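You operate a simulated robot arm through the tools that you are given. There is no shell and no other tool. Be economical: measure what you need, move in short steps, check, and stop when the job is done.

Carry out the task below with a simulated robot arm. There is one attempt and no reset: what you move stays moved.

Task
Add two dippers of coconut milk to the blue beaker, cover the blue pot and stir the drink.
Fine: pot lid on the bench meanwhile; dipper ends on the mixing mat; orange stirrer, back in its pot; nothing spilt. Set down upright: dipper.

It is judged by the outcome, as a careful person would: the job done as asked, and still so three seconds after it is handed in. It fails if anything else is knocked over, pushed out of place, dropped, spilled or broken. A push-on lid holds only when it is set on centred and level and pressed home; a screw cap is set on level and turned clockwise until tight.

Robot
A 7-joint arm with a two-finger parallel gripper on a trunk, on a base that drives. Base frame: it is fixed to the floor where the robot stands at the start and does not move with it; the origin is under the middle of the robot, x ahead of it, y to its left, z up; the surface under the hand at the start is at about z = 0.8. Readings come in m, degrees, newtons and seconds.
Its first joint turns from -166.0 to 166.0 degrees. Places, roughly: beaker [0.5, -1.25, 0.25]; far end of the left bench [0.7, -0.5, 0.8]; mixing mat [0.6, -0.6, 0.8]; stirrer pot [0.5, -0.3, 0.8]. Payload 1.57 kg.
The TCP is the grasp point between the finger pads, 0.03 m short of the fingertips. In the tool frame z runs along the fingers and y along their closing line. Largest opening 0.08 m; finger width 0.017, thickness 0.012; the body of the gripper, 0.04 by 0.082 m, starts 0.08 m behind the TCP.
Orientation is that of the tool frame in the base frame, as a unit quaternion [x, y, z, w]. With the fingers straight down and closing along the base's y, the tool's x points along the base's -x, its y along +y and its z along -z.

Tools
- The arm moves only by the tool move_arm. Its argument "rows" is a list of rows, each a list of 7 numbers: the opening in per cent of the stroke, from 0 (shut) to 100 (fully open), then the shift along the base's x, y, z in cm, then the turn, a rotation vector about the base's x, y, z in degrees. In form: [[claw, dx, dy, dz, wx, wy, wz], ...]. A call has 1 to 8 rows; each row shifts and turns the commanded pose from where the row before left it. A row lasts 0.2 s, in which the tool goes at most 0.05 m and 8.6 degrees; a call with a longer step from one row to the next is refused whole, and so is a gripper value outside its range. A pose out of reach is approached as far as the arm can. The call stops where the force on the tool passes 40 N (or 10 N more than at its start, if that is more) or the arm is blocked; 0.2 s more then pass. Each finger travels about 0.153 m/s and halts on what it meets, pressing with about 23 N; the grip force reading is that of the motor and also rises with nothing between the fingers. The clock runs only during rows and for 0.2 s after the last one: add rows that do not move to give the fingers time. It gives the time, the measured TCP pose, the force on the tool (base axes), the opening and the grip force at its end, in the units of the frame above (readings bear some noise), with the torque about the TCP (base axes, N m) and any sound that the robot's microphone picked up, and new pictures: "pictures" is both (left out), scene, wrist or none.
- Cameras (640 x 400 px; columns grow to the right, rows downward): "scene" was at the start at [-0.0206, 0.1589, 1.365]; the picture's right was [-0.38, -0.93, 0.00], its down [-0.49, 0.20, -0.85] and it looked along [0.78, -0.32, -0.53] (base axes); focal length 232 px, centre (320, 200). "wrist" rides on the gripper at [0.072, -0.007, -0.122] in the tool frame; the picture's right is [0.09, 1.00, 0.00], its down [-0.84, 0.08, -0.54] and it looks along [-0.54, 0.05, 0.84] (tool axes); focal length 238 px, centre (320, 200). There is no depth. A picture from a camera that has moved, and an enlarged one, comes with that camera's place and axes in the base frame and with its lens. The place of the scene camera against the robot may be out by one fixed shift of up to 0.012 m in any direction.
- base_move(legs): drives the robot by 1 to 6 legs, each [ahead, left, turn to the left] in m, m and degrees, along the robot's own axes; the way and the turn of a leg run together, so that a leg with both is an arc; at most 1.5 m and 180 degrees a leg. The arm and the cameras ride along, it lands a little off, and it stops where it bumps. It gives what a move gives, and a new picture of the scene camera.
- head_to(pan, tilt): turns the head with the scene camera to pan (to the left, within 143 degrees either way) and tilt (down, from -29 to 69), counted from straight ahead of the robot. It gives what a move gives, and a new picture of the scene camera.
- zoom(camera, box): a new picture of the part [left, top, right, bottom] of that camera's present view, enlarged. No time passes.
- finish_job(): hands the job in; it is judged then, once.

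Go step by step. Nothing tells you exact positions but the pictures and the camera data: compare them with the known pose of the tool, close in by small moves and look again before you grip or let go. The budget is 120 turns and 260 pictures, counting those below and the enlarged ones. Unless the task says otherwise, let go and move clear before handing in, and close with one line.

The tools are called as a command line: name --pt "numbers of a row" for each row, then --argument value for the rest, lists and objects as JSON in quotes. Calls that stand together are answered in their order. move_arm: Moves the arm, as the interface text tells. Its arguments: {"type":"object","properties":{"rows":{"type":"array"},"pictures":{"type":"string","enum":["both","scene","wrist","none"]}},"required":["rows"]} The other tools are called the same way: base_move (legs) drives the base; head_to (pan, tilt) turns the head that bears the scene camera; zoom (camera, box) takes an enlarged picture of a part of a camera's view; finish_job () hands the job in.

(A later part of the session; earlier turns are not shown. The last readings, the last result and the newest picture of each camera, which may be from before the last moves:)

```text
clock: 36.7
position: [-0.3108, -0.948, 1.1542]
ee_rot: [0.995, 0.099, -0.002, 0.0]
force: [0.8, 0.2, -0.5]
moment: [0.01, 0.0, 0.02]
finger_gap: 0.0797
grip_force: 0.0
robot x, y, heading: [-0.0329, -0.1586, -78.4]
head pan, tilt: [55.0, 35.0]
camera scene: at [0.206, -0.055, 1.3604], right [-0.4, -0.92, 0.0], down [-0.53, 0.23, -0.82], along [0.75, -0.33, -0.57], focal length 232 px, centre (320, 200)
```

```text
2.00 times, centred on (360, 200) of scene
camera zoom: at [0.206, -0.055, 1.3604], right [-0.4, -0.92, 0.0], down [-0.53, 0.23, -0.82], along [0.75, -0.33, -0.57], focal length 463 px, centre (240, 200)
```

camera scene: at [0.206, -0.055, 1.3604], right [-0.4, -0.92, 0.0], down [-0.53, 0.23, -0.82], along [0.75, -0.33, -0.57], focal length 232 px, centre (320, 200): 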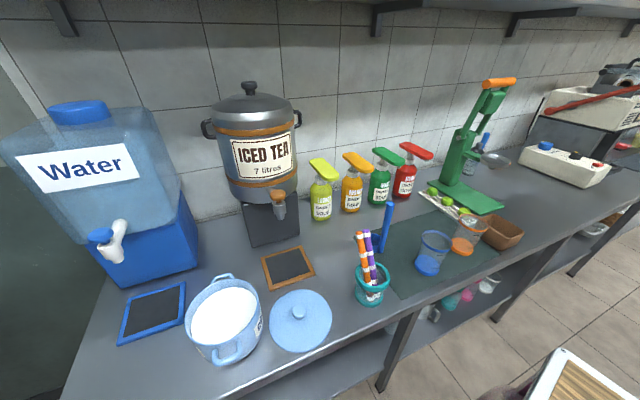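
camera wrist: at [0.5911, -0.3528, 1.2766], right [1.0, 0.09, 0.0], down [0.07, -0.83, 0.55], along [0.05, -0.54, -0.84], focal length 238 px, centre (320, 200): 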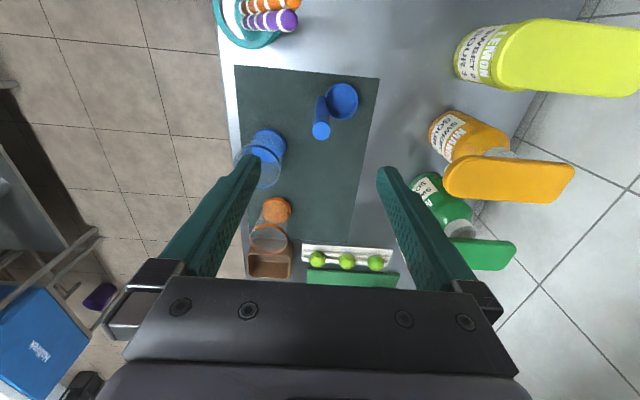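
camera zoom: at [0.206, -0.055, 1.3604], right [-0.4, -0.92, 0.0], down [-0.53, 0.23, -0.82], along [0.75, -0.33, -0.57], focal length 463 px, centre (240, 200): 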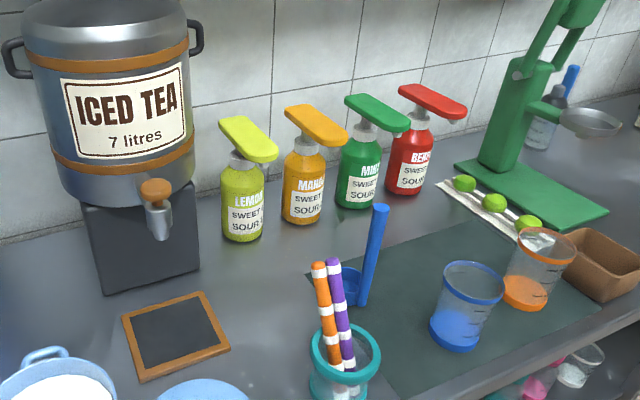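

Clear view of everything. Swinging the arm back over the bench toward the dipper.

move_arm --pt "100 4.1 2.0 0.2 0 0 3.56" --pt "100 4.1 2.0 0.2 0 0 3.56" --pt "100 4.1 2.0 0.2 0 0 3.56" --pt "100 4.1 2.0 0.2 0 0 3.56" --pt "100 4.1 2.0 0.2 0 0 3.56" --pt "100 4.1 2.0 0.2 0 0 3.56" --pt "100 4.1 2.0 0.2 0 0 3.56" --pt "100 4.1 2.0 0.2 0 0 3.56" --pictures "none"

move_arm --pt "100 4.1 2.4 0.2 0 0 3.56" --pt "100 4.1 2.4 0.2 0 0 3.56" --pt "100 4.1 2.4 0.2 0 0 3.56" --pt "100 4.1 2.4 0.2 0 0 3.56" --pt "100 4.1 2.4 0.2 0 0 3.56" --pt "100 4.1 2.4 0.2 0 0 3.56" --pt "100 4.1 2.4 0.2 0 0 3.56" --pt "100 4.1 2.4 0.2 0 0 3.56"

```text
clock: 38.5
position: [0.0161, -0.7891, 1.1708]
ee_rot: [0.94, 0.341, -0.003, 0.001]
force: [-0.8, -0.4, 0.3]
moment: [0.01, -0.02, 0.03]
finger_gap: 0.0801
grip_force: 0.1
robot x, y, heading: [-0.0392, -0.1569, -78.4]
head pan, tilt: [55.0, 35.0]
```

```text
clock: 40.3
position: [0.3485, -0.5982, 1.1861]
ee_rot: [0.827, 0.562, -0.001, 0.001]
force: [-1.2, -1.1, 0.8]
moment: [0.04, -0.01, 0.01]
finger_gap: 0.08
grip_force: 0.0
robot x, y, heading: [-0.0352, -0.158, -78.5]
head pan, tilt: [55.0, 35.0]
camera scene: at [0.2056, -0.0553, 1.3605], right [-0.4, -0.92, 0.0], down [-0.53, 0.23, -0.82], along [0.75, -0.33, -0.57], focal length 232 px, centre (320, 200)
camera wrist: at [0.3689, -0.528, 1.3081], right [0.96, -0.28, 0.0], down [-0.24, -0.8, 0.55], along [-0.15, -0.52, -0.84], focal length 238 px, centre (320, 200)
```

scene: 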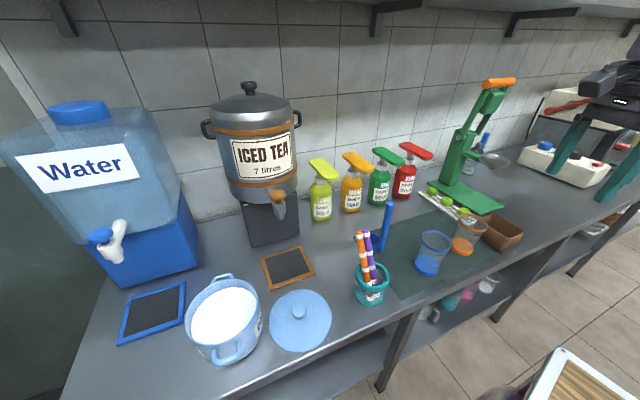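
wrist: 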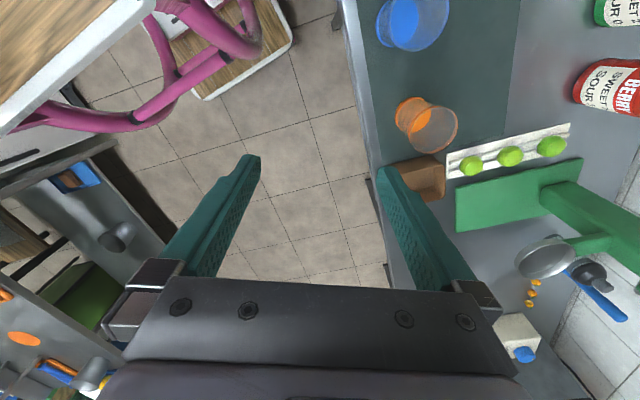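

Continuing to just above the dipper handle.

move_arm --pt "100 3.1 2.0 -0.5 0 0 2.7" --pt "100 3.1 2.0 -0.5 0 0 2.7" --pt "100 3.1 2.0 -0.5 0 0 2.7" --pt "100 3.1 2.0 -0.5 0 0 2.7" --pt "100 3.1 2.0 -0.5 0 0 2.7" --pt "100 3.1 2.0 -0.5 0 0 2.7" --pt "100 3.1 2.0 -0.5 0 0 2.7" --pt "100 3.1 2.0 -0.5 0 0 2.7"

zoom --camera "wrist" --box '[240, 50, 400, 150]'

zoom --camera "scene" --box '[330, 180, 490, 310]'

```text
clock: 42.1
position: [0.5936, -0.4373, 1.1458]
ee_rot: [0.708, 0.706, -0.002, 0.002]
force: [0.0, -0.4, 0.6]
moment: [0.04, 0.0, -0.01]
finger_gap: 0.0801
grip_force: 0.0
robot x, y, heading: [-0.0396, -0.1574, -78.5]
head pan, tilt: [55.0, 35.0]
camera scene: at [0.2058, -0.0553, 1.3605], right [-0.4, -0.92, 0.0], down [-0.53, 0.23, -0.82], along [0.75, -0.33, -0.57], focal length 232 px, centre (320, 200)
camera wrist: at [0.5867, -0.3645, 1.2672], right [1.0, 0.09, 0.0], down [0.08, -0.83, 0.55], along [0.05, -0.54, -0.84], focal length 238 px, centre (320, 200)
```

scene: 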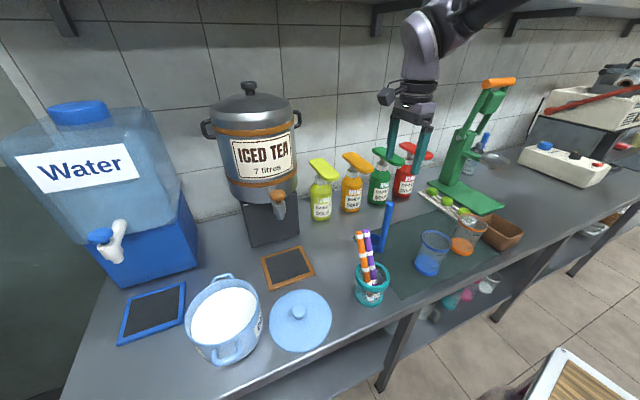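
wrist: 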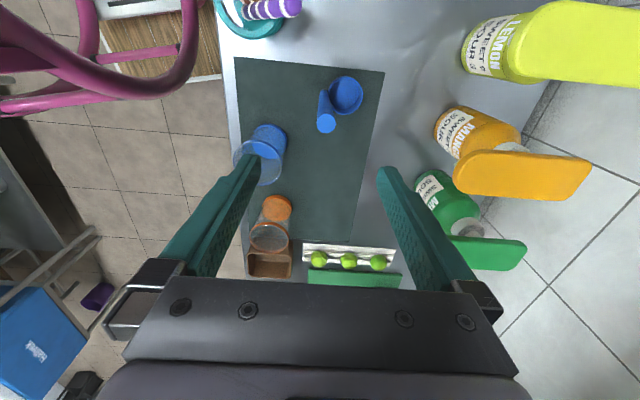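

```text
4.00 times, centred on (320, 100) of wrist
camera zoom: at [0.5867, -0.3645, 1.2672], right [1.0, 0.09, 0.0], down [0.08, -0.83, 0.55], along [0.05, -0.54, -0.84], focal length 953 px, centre (320, 600)
```

zoom: 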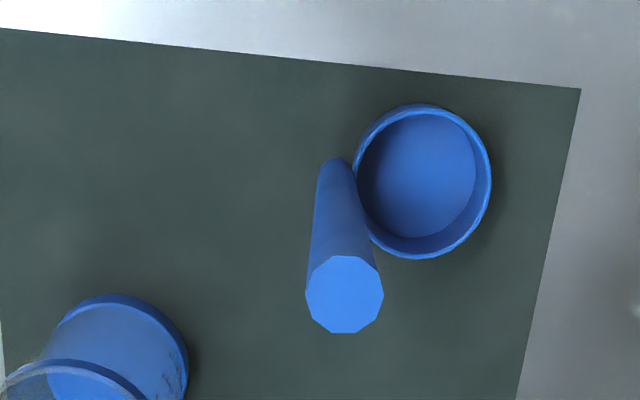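

```text
3.08 times, centred on (410, 245) of scene
camera zoom: at [0.2058, -0.0553, 1.3605], right [-0.4, -0.92, 0.0], down [-0.53, 0.23, -0.82], along [0.75, -0.33, -0.57], focal length 713 px, centre (43, 62)
```

zoom: 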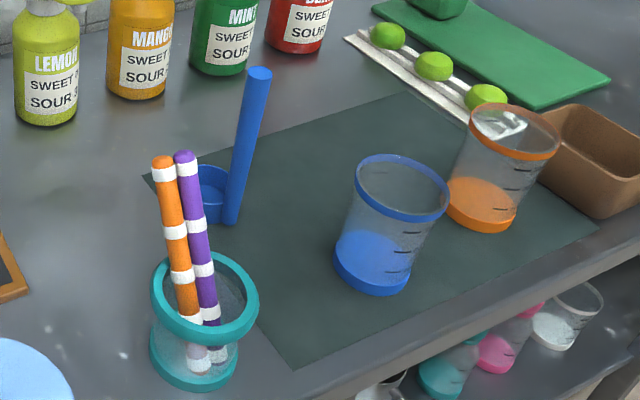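

Dipper handle at (0.600, -0.437), cup centre ~(0.637, -0.433). Descending around the handle.

move_arm --pt "100 0.4 0 -4 0 0 0" --pt "100 0.2 0 -4 0 0 0" --pt "100 0 0 -4 0 0 0" --pt "100 0 0 -4 0 0 0" --pt "100 0 0 -3.5 0 0 0" --pt "100 0 0 0 0 0 0"

zoom --camera "scene" --box '[330, 130, 490, 260]'

```text
clock: 43.5
position: [0.6002, -0.4368, 0.949]
ee_rot: [0.708, 0.706, -0.002, 0.002]
force: [0.9, 0.1, 0.2]
moment: [-0.02, -0.05, -0.04]
finger_gap: 0.0797
grip_force: 0.0
robot x, y, heading: [-0.0391, -0.1576, -78.3]
head pan, tilt: [55.0, 35.0]
camera scene: at [0.2061, -0.055, 1.3604], right [-0.4, -0.92, 0.0], down [-0.53, 0.23, -0.82], along [0.75, -0.33, -0.57], focal length 232 px, centre (320, 200)
camera wrist: at [0.5933, -0.3632, 1.0715], right [1.0, 0.09, 0.0], down [0.08, -0.83, 0.55], along [0.05, -0.54, -0.84], focal length 238 px, centre (320, 200)
```

scene: 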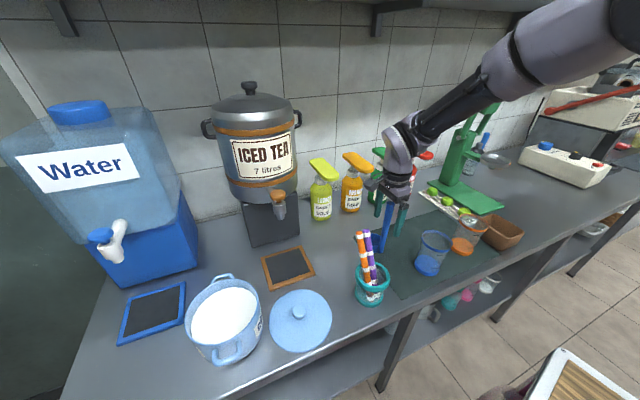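
wrist: 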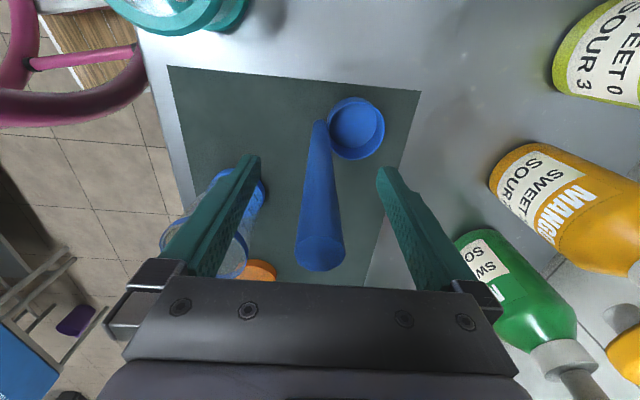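

```text
3.08 times, centred on (410, 195) of scene
camera zoom: at [0.2061, -0.055, 1.3604], right [-0.4, -0.92, 0.0], down [-0.53, 0.23, -0.82], along [0.75, -0.33, -0.57], focal length 713 px, centre (43, 215)
```

zoom: 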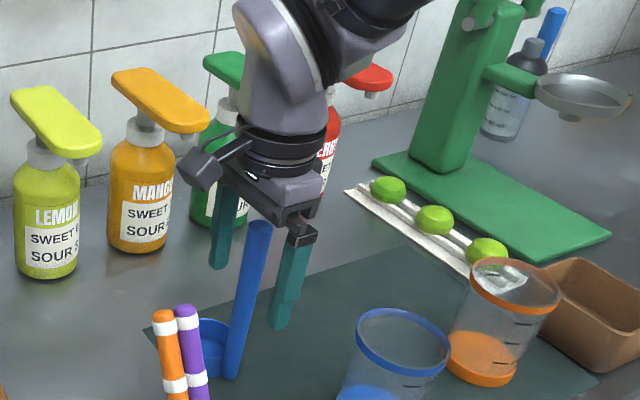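

Handle is centred between the fingers. Gripping and lifting a little.

move_arm --pt "0 0 0 0 0 0 0" --pt "0 0 0 0 0 0 0" --pt "0 0 0 0 0 0 0" --pt "0 0 0 1 0 0 0" --pt "0 0 0 3 0 0 0" --pt "0 0 0 4 0 0 0" --pt "0 0 0 4 0 0 0" --pt "0 0 0 0 0 0 0"

zoom --camera "scene" --box '[330, 100, 490, 230]'

```text
clock: 45.3
position: [0.5982, -0.4372, 1.0727]
ee_rot: [0.708, 0.706, -0.002, 0.001]
force: [-0.2, 0.6, -0.1]
moment: [-0.03, 0.04, -0.03]
finger_gap: 0.0185
grip_force: 22.9
robot x, y, heading: [-0.0408, -0.1594, -78.7]
head pan, tilt: [55.0, 35.0]
camera scene: at [0.2063, -0.055, 1.3604], right [-0.4, -0.92, 0.0], down [-0.53, 0.23, -0.82], along [0.75, -0.33, -0.57], focal length 232 px, centre (320, 200)
camera wrist: at [0.5918, -0.3657, 1.1944], right [1.0, 0.09, 0.0], down [0.08, -0.83, 0.55], along [0.05, -0.54, -0.84], focal length 238 px, centre (320, 200)
```

scene: 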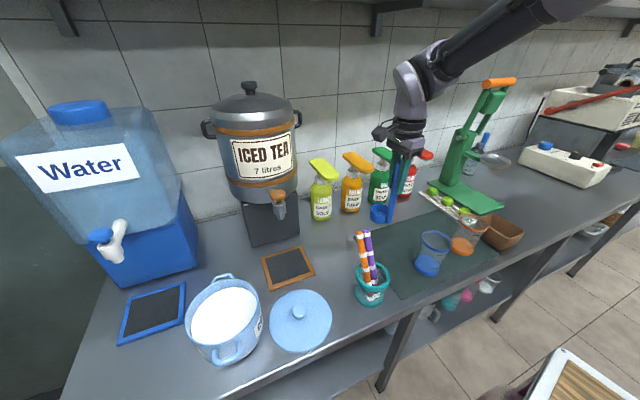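
wrist: 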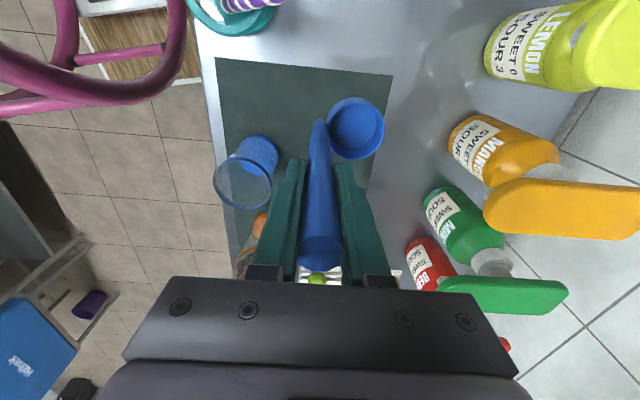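

```text
3.08 times, centred on (410, 165) of scene
camera zoom: at [0.2063, -0.055, 1.3604], right [-0.4, -0.92, 0.0], down [-0.53, 0.23, -0.82], along [0.75, -0.33, -0.57], focal length 713 px, centre (43, 308)
```

zoom: 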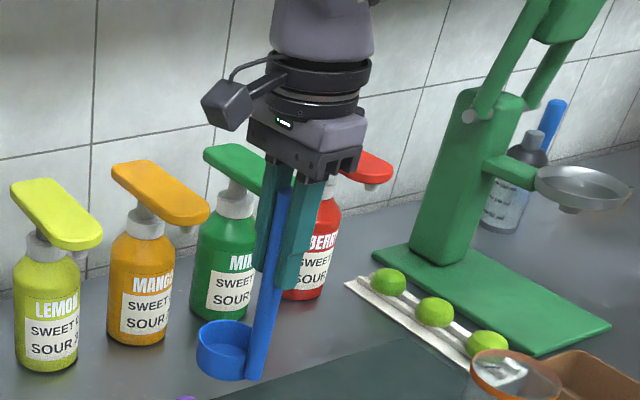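

Held firmly (handle 1.85 cm; set-down TCP height is 0.949). Raising and carrying it empty over the coconut pot.

move_arm --pt "0 0 0 4 0 0 0" --pt "0 0 1 3 0 0 0" --pt "0 -0.9 4.6 0 0 0 0" --pt "0 -0.9 4.6 0 0 0 0" --pt "0 -0.9 4.6 0 0 0 0" --pt "0 -0.9 4.6 0 0 0 0" --pt "0 -0.9 4.6 0 0 0 0" --pt "0 -0.9 4.6 0 0 0 0" --pictures "none"

move_arm --pt "0 -0.9 4.6 0 0 0 0" --pt "0 -0.9 4.6 0 0 0 0" --pt "0 -0.9 4.6 0 0 0 0" --pt "0 -0.4 3.4 -1 0 0 0" --pt "0 0 0 0 0 0 0"

zoom --camera "scene" --box '[140, 210, 300, 370]'

zoom --camera "wrist" --box '[240, 20, 480, 220]'

```text
clock: 47.1
position: [0.5457, -0.1539, 1.1437]
ee_rot: [0.708, 0.706, -0.002, 0.002]
force: [-0.2, -1.0, 0.1]
moment: [0.07, 0.0, 0.01]
finger_gap: 0.0185
grip_force: 22.6
robot x, y, heading: [-0.0364, -0.156, -78.6]
head pan, tilt: [55.0, 35.0]
```

```text
clock: 48.3
position: [0.5158, 0.0219, 1.1342]
ee_rot: [0.707, 0.707, -0.003, 0.002]
force: [0.0, 0.6, -0.9]
moment: [0.01, 0.03, 0.03]
finger_gap: 0.0183
grip_force: 23.0
robot x, y, heading: [-0.0369, -0.1578, -78.6]
head pan, tilt: [55.0, 35.0]
camera scene: at [0.2061, -0.055, 1.3604], right [-0.4, -0.92, 0.0], down [-0.53, 0.23, -0.82], along [0.75, -0.33, -0.57], focal length 232 px, centre (320, 200)
camera wrist: at [0.5089, 0.0945, 1.2549], right [1.0, 0.09, 0.0], down [0.08, -0.83, 0.55], along [0.05, -0.54, -0.84], focal length 238 px, centre (320, 200)
```

scene: 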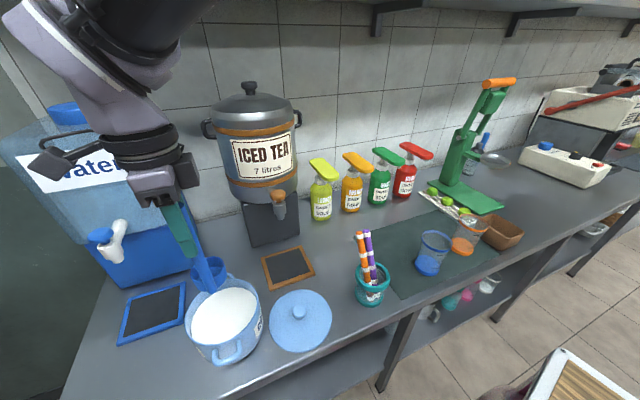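
wrist: 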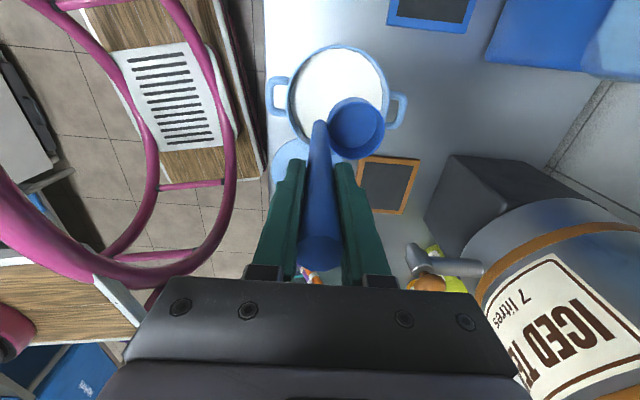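

```text
2.50 times, centred on (220, 290) of scene
camera zoom: at [0.2061, -0.055, 1.3604], right [-0.4, -0.92, 0.0], down [-0.53, 0.23, -0.82], along [0.75, -0.33, -0.57], focal length 579 px, centre (570, -25)
```

zoom: 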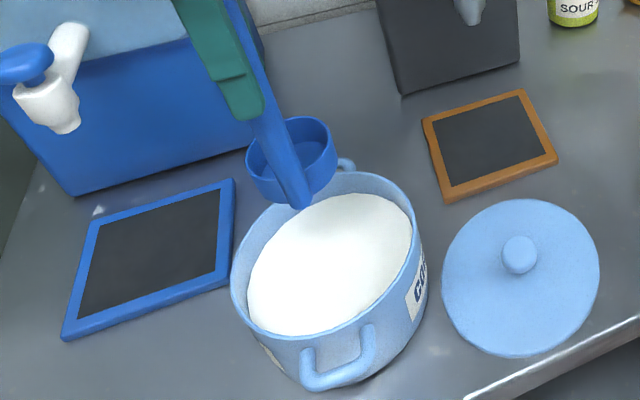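

```text
2.00 times, centred on (360, 120) of wrist
camera zoom: at [0.5089, 0.0945, 1.2549], right [1.0, 0.09, 0.0], down [0.08, -0.83, 0.55], along [0.05, -0.54, -0.84], focal length 477 px, centre (240, 360)
```

zoom: 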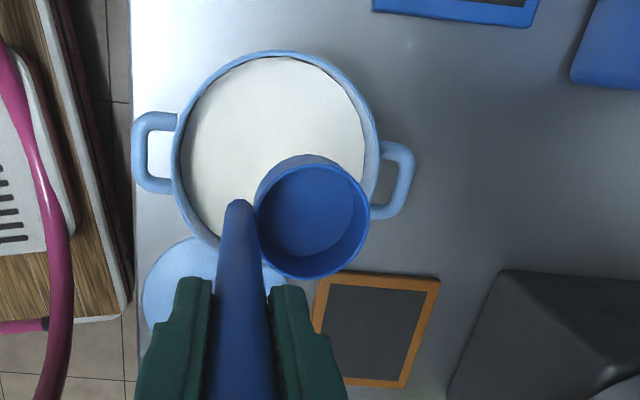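

Pot centre ≈ (0.540, 0.026), milk surface ~2 cm below the rim. Lowering the cup slowly into the milk.

move_arm --pt "0 -0.3 0.2 -3.5 0 0 0" --pt "0 0 0 -3.5 0 0 0" --pt "0 0 0 -2 0 0 0" --pt "0 0 0 -1.5 0 0 0" --pt "0 0 0 -1.5 0 0 0" --pt "0 0 0 -1 0 0 0" --pt "0 0 0 -1 0 0 0" --pt "0 0 0 0 0 0 0" --pictures "none"

zoom --camera "scene" --box '[140, 210, 300, 370]'

zoom --camera "wrist" --box '[240, 20, 480, 220]'

```text
clock: 50.1
position: [0.5116, 0.0241, 0.9909]
ee_rot: [0.707, 0.707, -0.001, 0.002]
force: [-0.8, 0.6, 0.1]
moment: [0.0, 0.02, -0.01]
finger_gap: 0.0185
grip_force: 23.2
robot x, y, heading: [-0.0349, -0.1578, -78.7]
head pan, tilt: [55.0, 35.0]
```

```text
2.50 times, centred on (220, 290) of scene
camera zoom: at [0.2062, -0.0549, 1.3604], right [-0.4, -0.92, 0.0], down [-0.53, 0.23, -0.82], along [0.75, -0.33, -0.57], focal length 579 px, centre (570, -25)
```

zoom: 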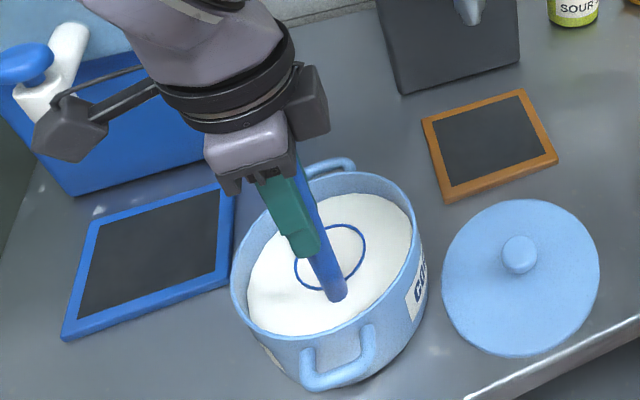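

```text
2.00 times, centred on (360, 120) of wrist
camera zoom: at [0.5055, 0.0971, 1.1127], right [1.0, 0.09, 0.0], down [0.08, -0.83, 0.55], along [0.05, -0.54, -0.84], focal length 477 px, centre (240, 360)
```

zoom: 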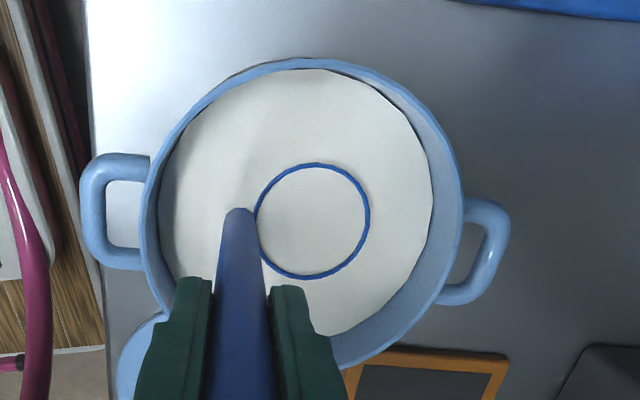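

The cup rim is just at the milk surface. One more centimetre, hold, then lift slowly.

move_arm --pt "0 0 0 -1.2 0 0 0" --pt "0 0 0 0 0 0 0" --pt "0 0 0 0 0 0 0" --pt "0 0 0 1 0 0 0" --pt "0 0 0 1 0 0 0" --pt "0 0 0 1 0 0 0" --pt "0 0 0 1 0 0 0" --pt "0 0 0 1 0 0 0" --pictures "none"

move_arm --pt "0 0 0 1.5 0 0 0" --pt "0 0 0 2 0 0 0" --pt "0 0 0 2 0 0 0" --pt "0 0 0 2 0 0 0" --pt "0 0 0 2 0 0 0" --pt "0 0 0 0 0 0 0" --pictures "none"

zoom --camera "scene" --box '[140, 190, 300, 370]'

zoom --camera "wrist" --box '[240, 20, 480, 220]'

```text
clock: 51.9
position: [0.5118, 0.0221, 1.0299]
ee_rot: [0.707, 0.707, -0.002, 0.002]
force: [0.3, 0.6, -2.3]
moment: [-0.04, 0.04, -0.03]
finger_gap: 0.0189
grip_force: 22.8
robot x, y, heading: [-0.0343, -0.1557, -78.6]
head pan, tilt: [55.0, 35.0]
```

```text
clock: 53.3
position: [0.5123, 0.0232, 1.1269]
ee_rot: [0.708, 0.707, -0.002, 0.002]
force: [-0.1, -0.6, -2.0]
moment: [0.05, 0.03, -0.02]
finger_gap: 0.0188
grip_force: 22.8
robot x, y, heading: [-0.0394, -0.159, -78.3]
head pan, tilt: [55.0, 35.0]
```

```text
2.22 times, centred on (220, 280) of scene
camera zoom: at [0.2062, -0.0549, 1.3604], right [-0.4, -0.92, 0.0], down [-0.53, 0.23, -0.82], along [0.75, -0.33, -0.57], focal length 515 px, centre (542, 22)
```

zoom: 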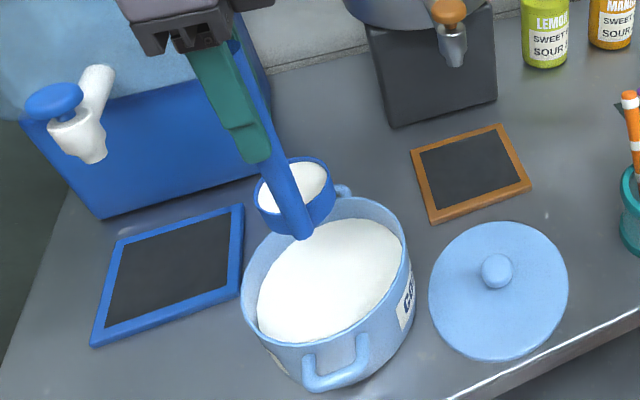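

```text
2.00 times, centred on (360, 120) of wrist
camera zoom: at [0.5056, 0.0964, 1.2478], right [1.0, 0.09, 0.0], down [0.08, -0.83, 0.55], along [0.05, -0.54, -0.84], focal length 477 px, centre (240, 360)
```

zoom: 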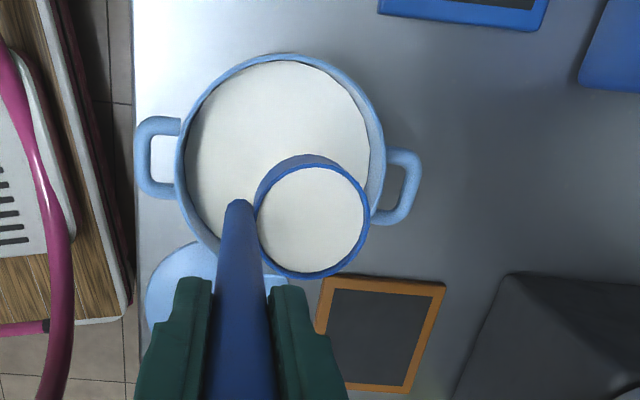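

Dipper is full. I'll carry it smoothly toward the beaker, turning −35° so the cup can later be tipped sideways (tool pointing away along the bench) with the camera on top.

move_arm --pt "0 0 -0.5 1 0 0 0" --pt "0 0 -1.5 1 0 0 -1" --pt "0 0 -2.5 0.5 0 0 -2" --pt "0 0 -3.2 0 0 0 -2.2" --pt "0 0 -3.2 0 0 0 -2.2" --pt "0 0 -3.2 0 0 0 -2.2" --pt "0 0 -3.2 0 0 0 -2.2" --pt "0 0 -3.2 0 0 0 -2.2" --pictures "none"

move_arm --pt "0 0 -3.2 0 0 0 -2.2" --pt "0 0 -3.2 0 0 0 -2.2" --pt "0 -0.2 -3.2 0 0 0 -2.2" --pt "0 -0.2 -3.2 0 0 0 -2.2" --pt "0 -0.2 -3.2 0 0 0 -2.2" --pt "0 -0.2 -3.2 0 0 0 -2.2" --pt "0 -0.2 -3.2 0 0 0 -2.2" --pt "0 -0.2 -3.2 0 0 0 -2.2" --pictures "none"

move_arm --pt "0 -0.2 -2.5 0 0 0 -2.2" --pt "0 -0.2 -1.5 0 0 0 -1" --pt "0 0 -0.9 0 0 0 0" --pt "0 0 0 0 0 0 0"

zoom --camera "wrist" --box '[200, 20, 440, 170]'

zoom --camera "scene" --box '[350, 150, 510, 290]'

```text
clock: 55.1
position: [0.5116, -0.1799, 1.1486]
ee_rot: [0.788, 0.616, -0.002, 0.001]
force: [0.5, 0.3, -1.2]
moment: [-0.01, 0.03, 0.0]
finger_gap: 0.0185
grip_force: 23.2
robot x, y, heading: [-0.0389, -0.1574, -78.5]
head pan, tilt: [55.0, 35.0]
```

```text
clock: 56.9
position: [0.5007, -0.4363, 1.1472]
ee_rot: [0.872, 0.489, -0.003, 0.002]
force: [0.2, 0.6, -1.6]
moment: [0.0, 0.04, -0.03]
finger_gap: 0.0188
grip_force: 22.9
robot x, y, heading: [-0.0382, -0.1534, -78.6]
head pan, tilt: [55.0, 35.0]
```

```text
clock: 57.9
position: [0.4961, -0.4863, 1.1494]
ee_rot: [0.886, 0.463, -0.002, 0.001]
force: [0.0, -0.2, -1.4]
moment: [0.0, 0.03, -0.02]
finger_gap: 0.0188
grip_force: 23.1
robot x, y, heading: [-0.0373, -0.1595, -78.6]
head pan, tilt: [55.0, 35.0]
camera scene: at [0.2062, -0.055, 1.3604], right [-0.4, -0.92, 0.0], down [-0.53, 0.23, -0.82], along [0.75, -0.33, -0.57], focal length 232 px, centre (320, 200)
camera wrist: at [0.532, -0.4219, 1.2703], right [0.87, -0.49, 0.0], down [-0.41, -0.73, 0.55], along [-0.27, -0.47, -0.84], focal length 238 px, centre (320, 200)
```

scene: 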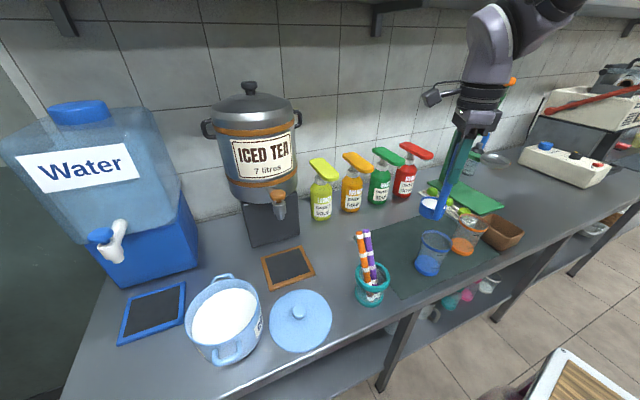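
wrist: 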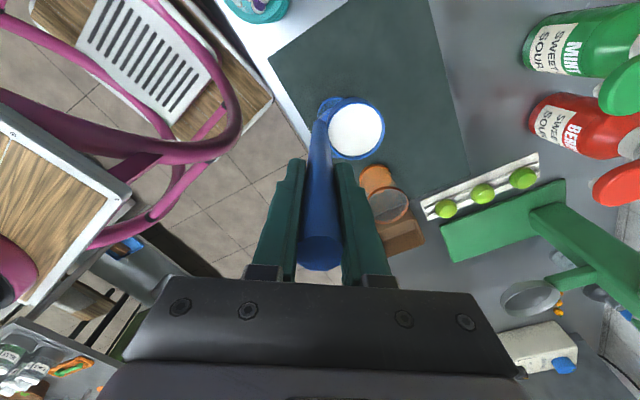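

```text
2.67 times, centred on (320, 95) of wrist
camera zoom: at [0.532, -0.4219, 1.2703], right [0.87, -0.49, 0.0], down [-0.41, -0.73, 0.55], along [-0.27, -0.47, -0.84], focal length 636 px, centre (320, 480)
```

zoom: 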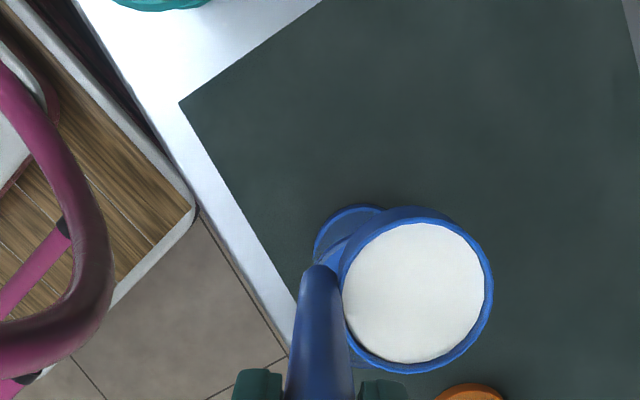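

```text
2.86 times, centred on (430, 220) of scene
camera zoom: at [0.2062, -0.055, 1.3604], right [-0.4, -0.92, 0.0], down [-0.53, 0.23, -0.82], along [0.75, -0.33, -0.57], focal length 662 px, centre (6, 143)
```

zoom: 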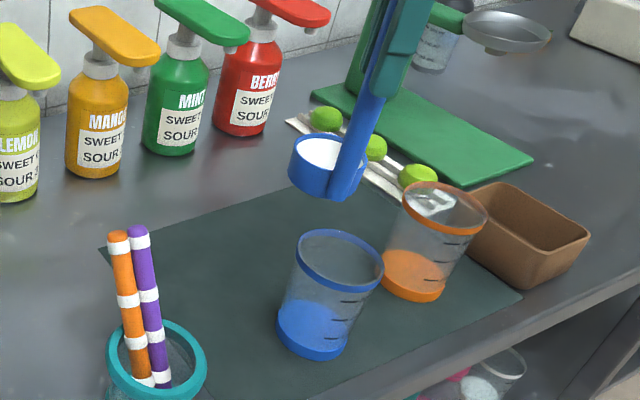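

Beaker centre ≈ (0.503, -0.544), rim z ≈ 0.91. Lowering so the cup's lip sits just above it, then start tilting a little to check the arm follows.

move_arm --pt "0 0 -0.2 -2 0 0 0" --pt "0 0 -0.2 -2.5 0 0 0" --pt "0 0 0 -2 0 0 0" --pt "0 0 0 -0.5 0 0 0" --pt "0 0 0 0 0 0 0" --pictures "wrist"

zoom --camera "scene" --box '[350, 150, 510, 290]'

```text
clock: 59.1
position: [0.4954, -0.4894, 1.0794]
ee_rot: [0.886, 0.464, -0.002, 0.001]
force: [0.8, 0.7, -1.3]
moment: [0.01, 0.03, 0.0]
finger_gap: 0.019
grip_force: 23.0
robot x, y, heading: [-0.0363, -0.1614, -78.6]
head pan, tilt: [55.0, 35.0]
camera wrist: at [0.5313, -0.4263, 1.2003], right [0.87, -0.49, 0.0], down [-0.41, -0.73, 0.55], along [-0.27, -0.47, -0.84], focal length 238 px, centre (320, 200)
```

wrist: 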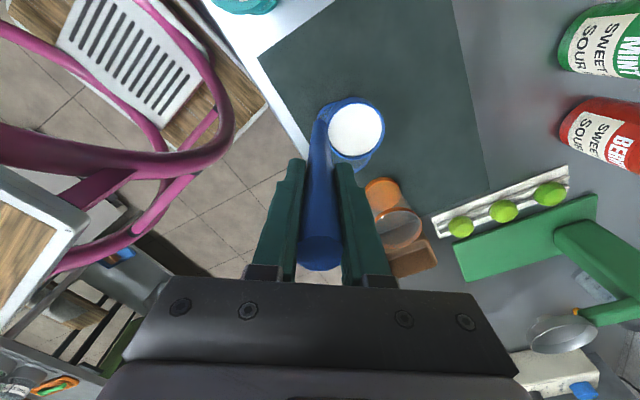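

```text
2.86 times, centred on (430, 220) of scene
camera zoom: at [0.2062, -0.055, 1.3604], right [-0.4, -0.92, 0.0], down [-0.53, 0.23, -0.82], along [0.75, -0.33, -0.57], focal length 662 px, centre (6, 143)
```

zoom: 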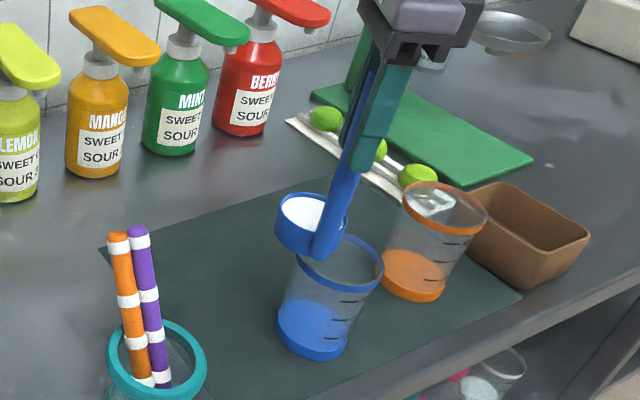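

Geometry agrees. Tilting the first 34° about the lip.

move_arm --pt "0 -0.99 -1.41 0.29 6.96 -4.88 0" --pt "0 0 0 0 0 0 0" --pt "0 -1.0 -1.43 0.03 6.96 -4.88 0" --pt "0 0 0 0 0 0 0" --pt "0 -0.99 -1.41 -0.23 6.96 -4.88 0" --pt "0 0 0 0 0 0 0" --pt "0 -0.96 -1.37 -0.47 6.96 -4.88 0" --pt "0 0 0 0 0 0 0" --pictures "wrist"

zoom --camera "scene" --box '[350, 150, 510, 290]'

```text
clock: 60.9
position: [0.4559, -0.5455, 1.076]
ee_rot: [0.848, 0.443, 0.258, -0.134]
force: [0.2, 0.6, -1.3]
moment: [-0.02, 0.05, -0.02]
finger_gap: 0.0187
grip_force: 23.1
robot x, y, heading: [-0.0385, -0.1549, -78.3]
head pan, tilt: [55.0, 35.0]
camera wrist: at [0.4464, -0.5481, 1.2176], right [0.86, -0.51, 0.05], down [-0.51, -0.86, -0.01], along [0.05, -0.01, -1.0], focal length 238 px, centre (320, 200)
```

wrist: 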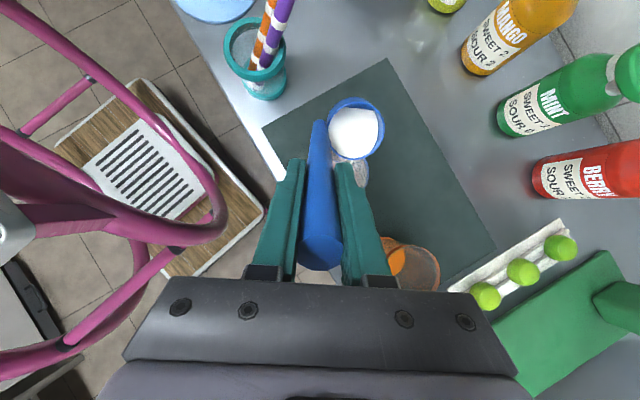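

```text
2.86 times, centred on (430, 220) of scene
camera zoom: at [0.2062, -0.0549, 1.3604], right [-0.4, -0.92, 0.0], down [-0.53, 0.23, -0.82], along [0.75, -0.33, -0.57], focal length 662 px, centre (6, 143)
```

zoom: 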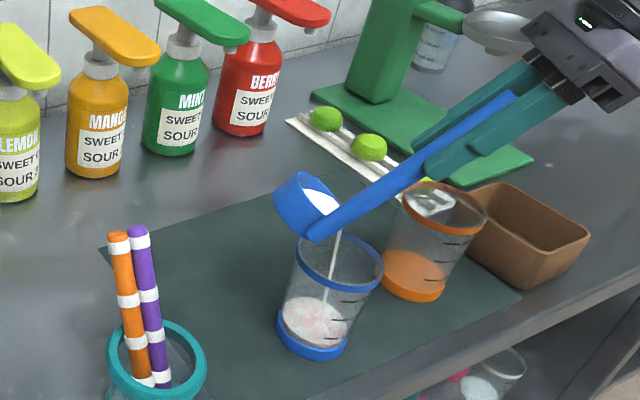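

Milk streams right into the beaker. Continuing the tilt.

move_arm --pt "0 -0.91 -1.3 -0.72 6.96 -4.88 0" --pt "0 0 0 0 0 0 0" --pt "0 -0.84 -1.2 -0.95 6.96 -4.88 0" --pt "0 0 0 0 0 0 0" --pt "0 -0.75 -1.06 -1.15 6.96 -4.88 0" --pt "0 0 0 0 0 0 0" --pt "0 -0.64 -0.92 -1.33 6.96 -4.88 0" --pt "0 0 0 0 0 0 0" --pictures "scene"

zoom --camera "scene" --box '[350, 150, 510, 290]'

```text
clock: 62.7
position: [0.4257, -0.5897, 1.0363]
ee_rot: [0.735, 0.385, 0.495, -0.257]
force: [-0.4, 0.1, -1.5]
moment: [-0.09, 0.11, 0.03]
finger_gap: 0.0189
grip_force: 22.9
robot x, y, heading: [-0.0368, -0.1597, -78.4]
head pan, tilt: [55.0, 35.0]
camera scene: at [0.2061, -0.0549, 1.3604], right [-0.4, -0.92, 0.0], down [-0.53, 0.23, -0.82], along [0.75, -0.33, -0.57], focal length 232 px, centre (320, 200)
```

scene: 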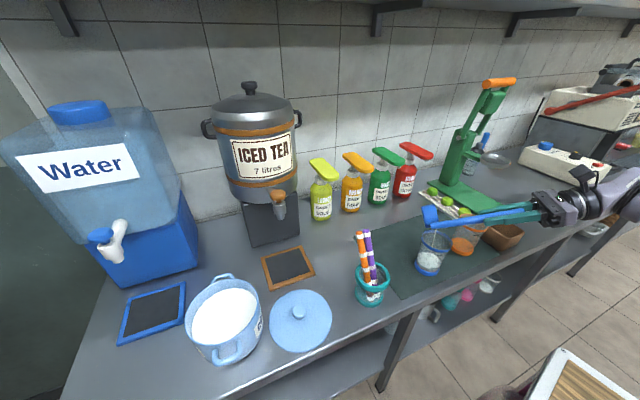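

```text
2.86 times, centred on (430, 220) of scene
camera zoom: at [0.2061, -0.0549, 1.3604], right [-0.4, -0.92, 0.0], down [-0.53, 0.23, -0.82], along [0.75, -0.33, -0.57], focal length 662 px, centre (6, 143)
```

zoom: 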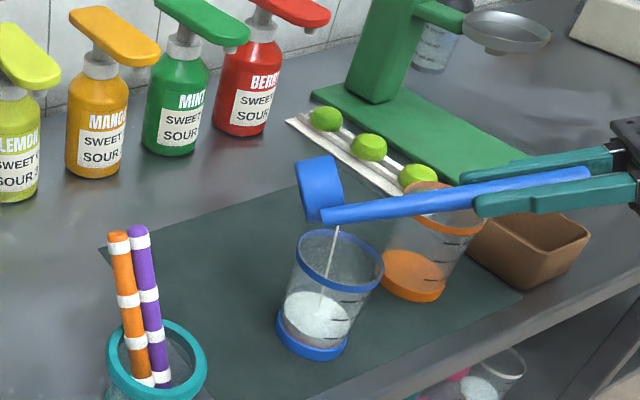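

Going well. Completing the tilt to about 100°.

move_arm --pt "0 -0.52 -0.75 -1.49 6.96 -4.88 0" --pt "0 0 0 0 0 0 0" --pt "0 -0.4 -0.57 -1.6 6.96 -4.88 0" --pt "0 0 0 0 0 0 0" --pt "0 -0.25 -0.35 -1.5 6.96 -4.88 0" --pt "0 0 0 0 0 0 0" --pt "0 0 0 0 0 0 0" --pictures "wrist"

zoom --camera "scene" --box '[350, 150, 590, 290]'

```text
clock: 64.3
position: [0.4141, -0.6069, 0.9896]
ee_rot: [0.608, 0.318, 0.646, -0.335]
force: [0.5, 1.0, 0.4]
moment: [-0.1, 0.06, 0.0]
finger_gap: 0.0185
grip_force: 23.1
robot x, y, heading: [-0.0366, -0.1562, -78.5]
head pan, tilt: [55.0, 35.0]
camera wrist: at [0.3361, -0.7057, 1.0536], right [0.81, -0.58, 0.1], down [-0.22, -0.45, -0.87], along [0.54, 0.68, -0.49], focal length 238 px, centre (320, 200)
```

wrist: 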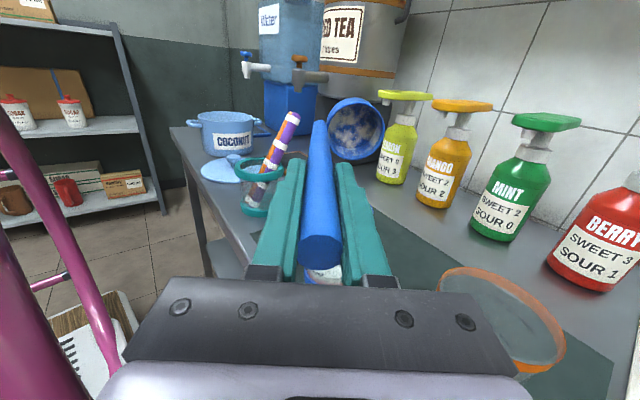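

```text
2.67 times, centred on (470, 220) of scene
camera zoom: at [0.2061, -0.055, 1.3604], right [-0.4, -0.92, 0.0], down [-0.53, 0.23, -0.82], along [0.75, -0.33, -0.57], focal length 618 px, centre (-80, 147)
```

zoom: 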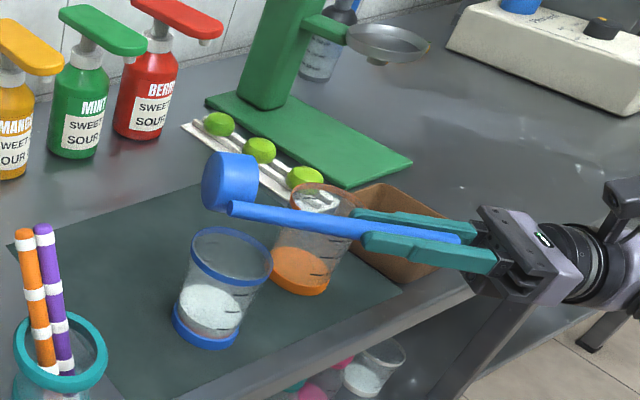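

Essentially empty; one more small tilt and a short drain, then roll back the same way.

move_arm --pt "0 -0.1 -0.15 -1.3 6.96 -4.88 0" --pt "0 0 0 0 0 0 0" --pt "0 0 0 0 0 0 0" --pt "0 0 0 0 0 0 0" --pt "0 0 0 0 0 0 0" --pt "0 0 0 0 0 0 0" --pt "0 0 0 0 0 0 0" --pictures "none"

zoom --camera "wrist" --box '[220, 80, 420, 290]'

zoom --camera "scene" --box '[350, 150, 590, 290]'

```text
clock: 65.9
position: [0.4136, -0.6084, 0.9765]
ee_rot: [0.559, 0.293, 0.688, -0.357]
force: [0.1, -0.1, -1.3]
moment: [-0.09, 0.08, 0.02]
finger_gap: 0.0185
grip_force: 23.0
robot x, y, heading: [-0.0368, -0.1565, -78.4]
head pan, tilt: [55.0, 35.0]
```

```text
1.90 times, centred on (320, 185) of wrist
camera zoom: at [0.3302, -0.7142, 1.0218], right [0.8, -0.59, 0.09], down [-0.14, -0.34, -0.93], along [0.58, 0.73, -0.36], focal length 454 px, centre (320, 229)
```

zoom: 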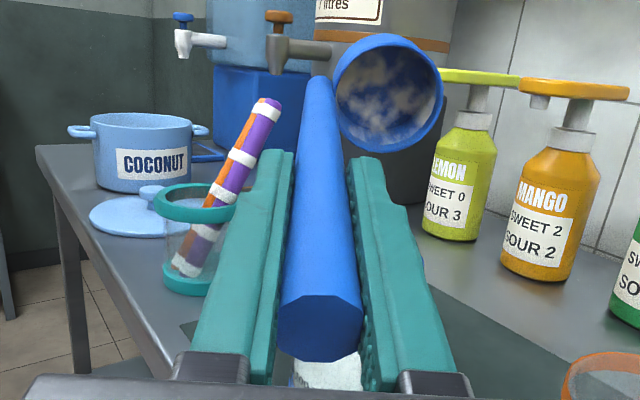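

```text
2.67 times, centred on (470, 220) of scene
camera zoom: at [0.2061, -0.055, 1.3604], right [-0.4, -0.92, 0.0], down [-0.53, 0.23, -0.82], along [0.75, -0.33, -0.57], focal length 618 px, centre (-80, 147)
```

zoom: 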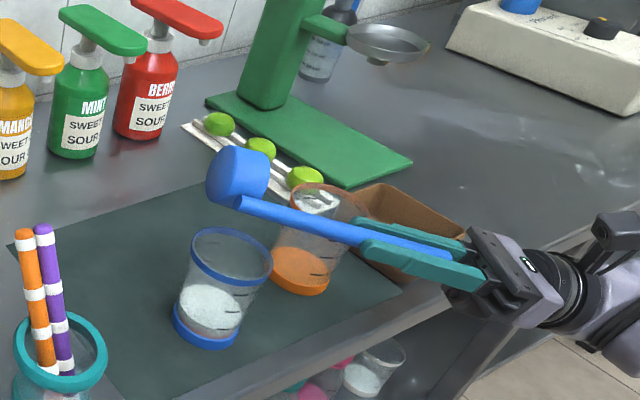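

Only a film remains in the cup. Reversing the tilt.

move_arm --pt "0 0.1 0.15 1.3 -6.96 4.88 0" --pt "0 0.25 0.35 1.5 -6.96 4.88 0" --pt "0 0.4 0.57 1.6 -6.96 4.88 0" --pt "0 0.52 0.75 1.49 -6.96 4.88 0" --pt "0 0.64 0.92 1.33 -6.96 4.88 0" --pt "0 0.75 1.06 1.15 -6.96 4.88 0" --pt "0 0.84 1.2 0.95 -6.96 4.88 0" --pt "0 0.91 1.3 0.72 -6.96 4.88 0" --pictures "none"

move_arm --pt "0 0.96 1.37 0.47 -6.96 4.88 0" --pt "0 0.99 1.41 0.23 -6.96 4.88 0" --pt "0 1.0 1.43 -0.03 -6.96 4.88 0" --pt "0 0.99 1.41 -0.29 -6.96 4.88 0" --pt "0 0 0 0 0 0 0" --pictures "wrist"

zoom --camera "scene" --box '[350, 150, 510, 290]'

```text
clock: 67.7
position: [0.4573, -0.5471, 1.0768]
ee_rot: [0.85, 0.441, 0.257, -0.133]
force: [-0.6, -0.8, -1.7]
moment: [0.02, 0.02, 0.03]
finger_gap: 0.0183
grip_force: 22.5
robot x, y, heading: [-0.0354, -0.1599, -78.7]
head pan, tilt: [55.0, 35.0]
```

```text
clock: 68.9
position: [0.4964, -0.4901, 1.0791]
ee_rot: [0.887, 0.462, -0.002, 0.001]
force: [-0.5, -0.2, -1.4]
moment: [0.02, 0.01, 0.0]
finger_gap: 0.0182
grip_force: 23.2
robot x, y, heading: [-0.0374, -0.1574, -78.4]
head pan, tilt: [55.0, 35.0]
camera wrist: at [0.5317, -0.4262, 1.2014], right [0.87, -0.49, 0.0], down [-0.41, -0.73, 0.55], along [-0.27, -0.48, -0.84], focal length 238 px, centre (320, 200)
```

wrist: 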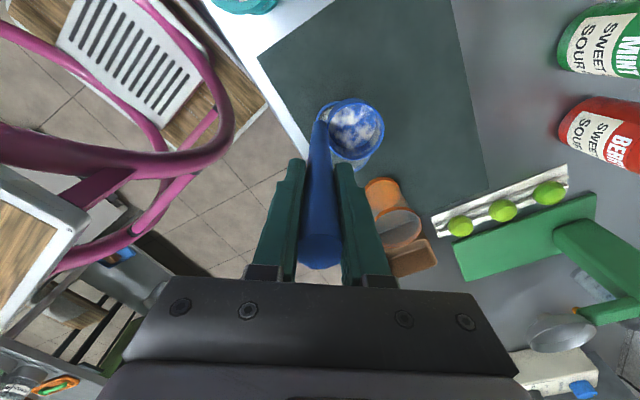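

```text
2.86 times, centred on (430, 220) of scene
camera zoom: at [0.2061, -0.055, 1.3604], right [-0.4, -0.92, 0.0], down [-0.53, 0.23, -0.82], along [0.75, -0.33, -0.57], focal length 662 px, centre (6, 143)
```

zoom: 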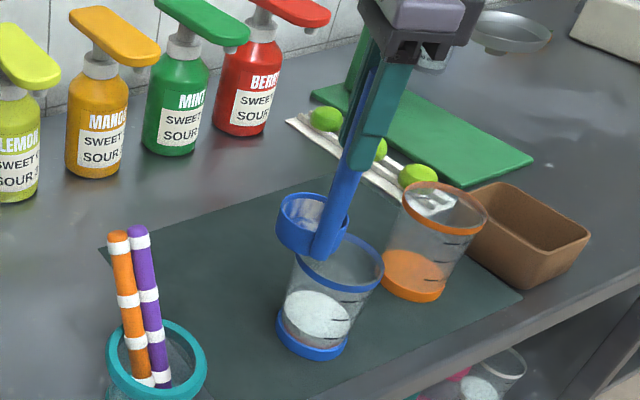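

First dipper in cleanly, nothing spilt. Going back to the pot for the second one.

move_arm --pt "0 0 0 3.5 0 0 0" --pt "0 0 0 3.5 0 0 0" --pt "0 0.1 4.3 0 0 0 2.9" --pt "0 0.1 4.3 0 0 0 2.9" --pt "0 0.1 4.3 0 0 0 2.9" --pt "0 0.1 4.3 0 0 0 2.9" --pt "0 0.1 4.3 0 0 0 2.9" --pt "0 0.1 4.3 0 0 0 2.9" --pictures "none"

move_arm --pt "0 0.1 4.3 0 0 0 2.9" --pt "0 0.1 4.3 0 0 0 2.9" --pt "0 0.1 4.3 0 0 0 2.9" --pt "0 0.2 4.3 0 0 0 2.9" --pt "0 0.2 4.3 0 0 0 2.9" --pt "0 0.2 4.1 0 0 0 2.9" --pt "0 0 0 0 0 0 0" --pictures "none"

zoom --camera "wrist" --box '[240, 20, 480, 220]'

```text
clock: 70.7
position: [0.5069, -0.2335, 1.1482]
ee_rot: [0.807, 0.591, -0.002, 0.001]
force: [-0.3, -0.8, -0.5]
moment: [0.04, 0.02, 0.0]
finger_gap: 0.0187
grip_force: 22.9
robot x, y, heading: [-0.0355, -0.1578, -78.5]
head pan, tilt: [55.0, 35.0]
```

```text
clock: 72.3
position: [0.5097, 0.0251, 1.1494]
ee_rot: [0.707, 0.707, -0.002, 0.002]
force: [0.9, 0.3, -1.5]
moment: [-0.02, 0.02, 0.0]
finger_gap: 0.0186
grip_force: 22.9
robot x, y, heading: [-0.0418, -0.1586, -78.6]
head pan, tilt: [55.0, 35.0]
```

```text
2.00 times, centred on (360, 120) of wrist
camera zoom: at [0.5036, 0.0982, 1.271], right [1.0, 0.09, 0.0], down [0.08, -0.83, 0.55], along [0.05, -0.54, -0.84], focal length 477 px, centre (240, 360)
```

zoom: 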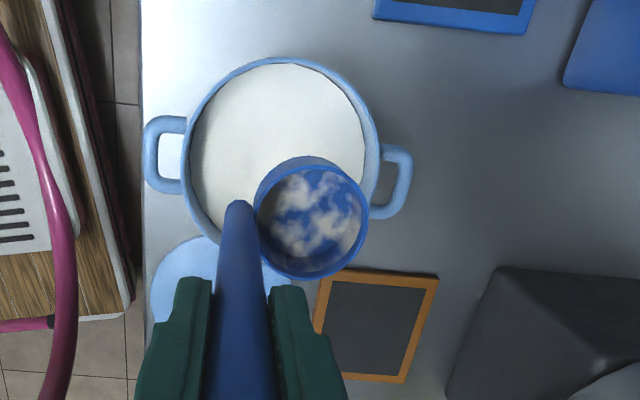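

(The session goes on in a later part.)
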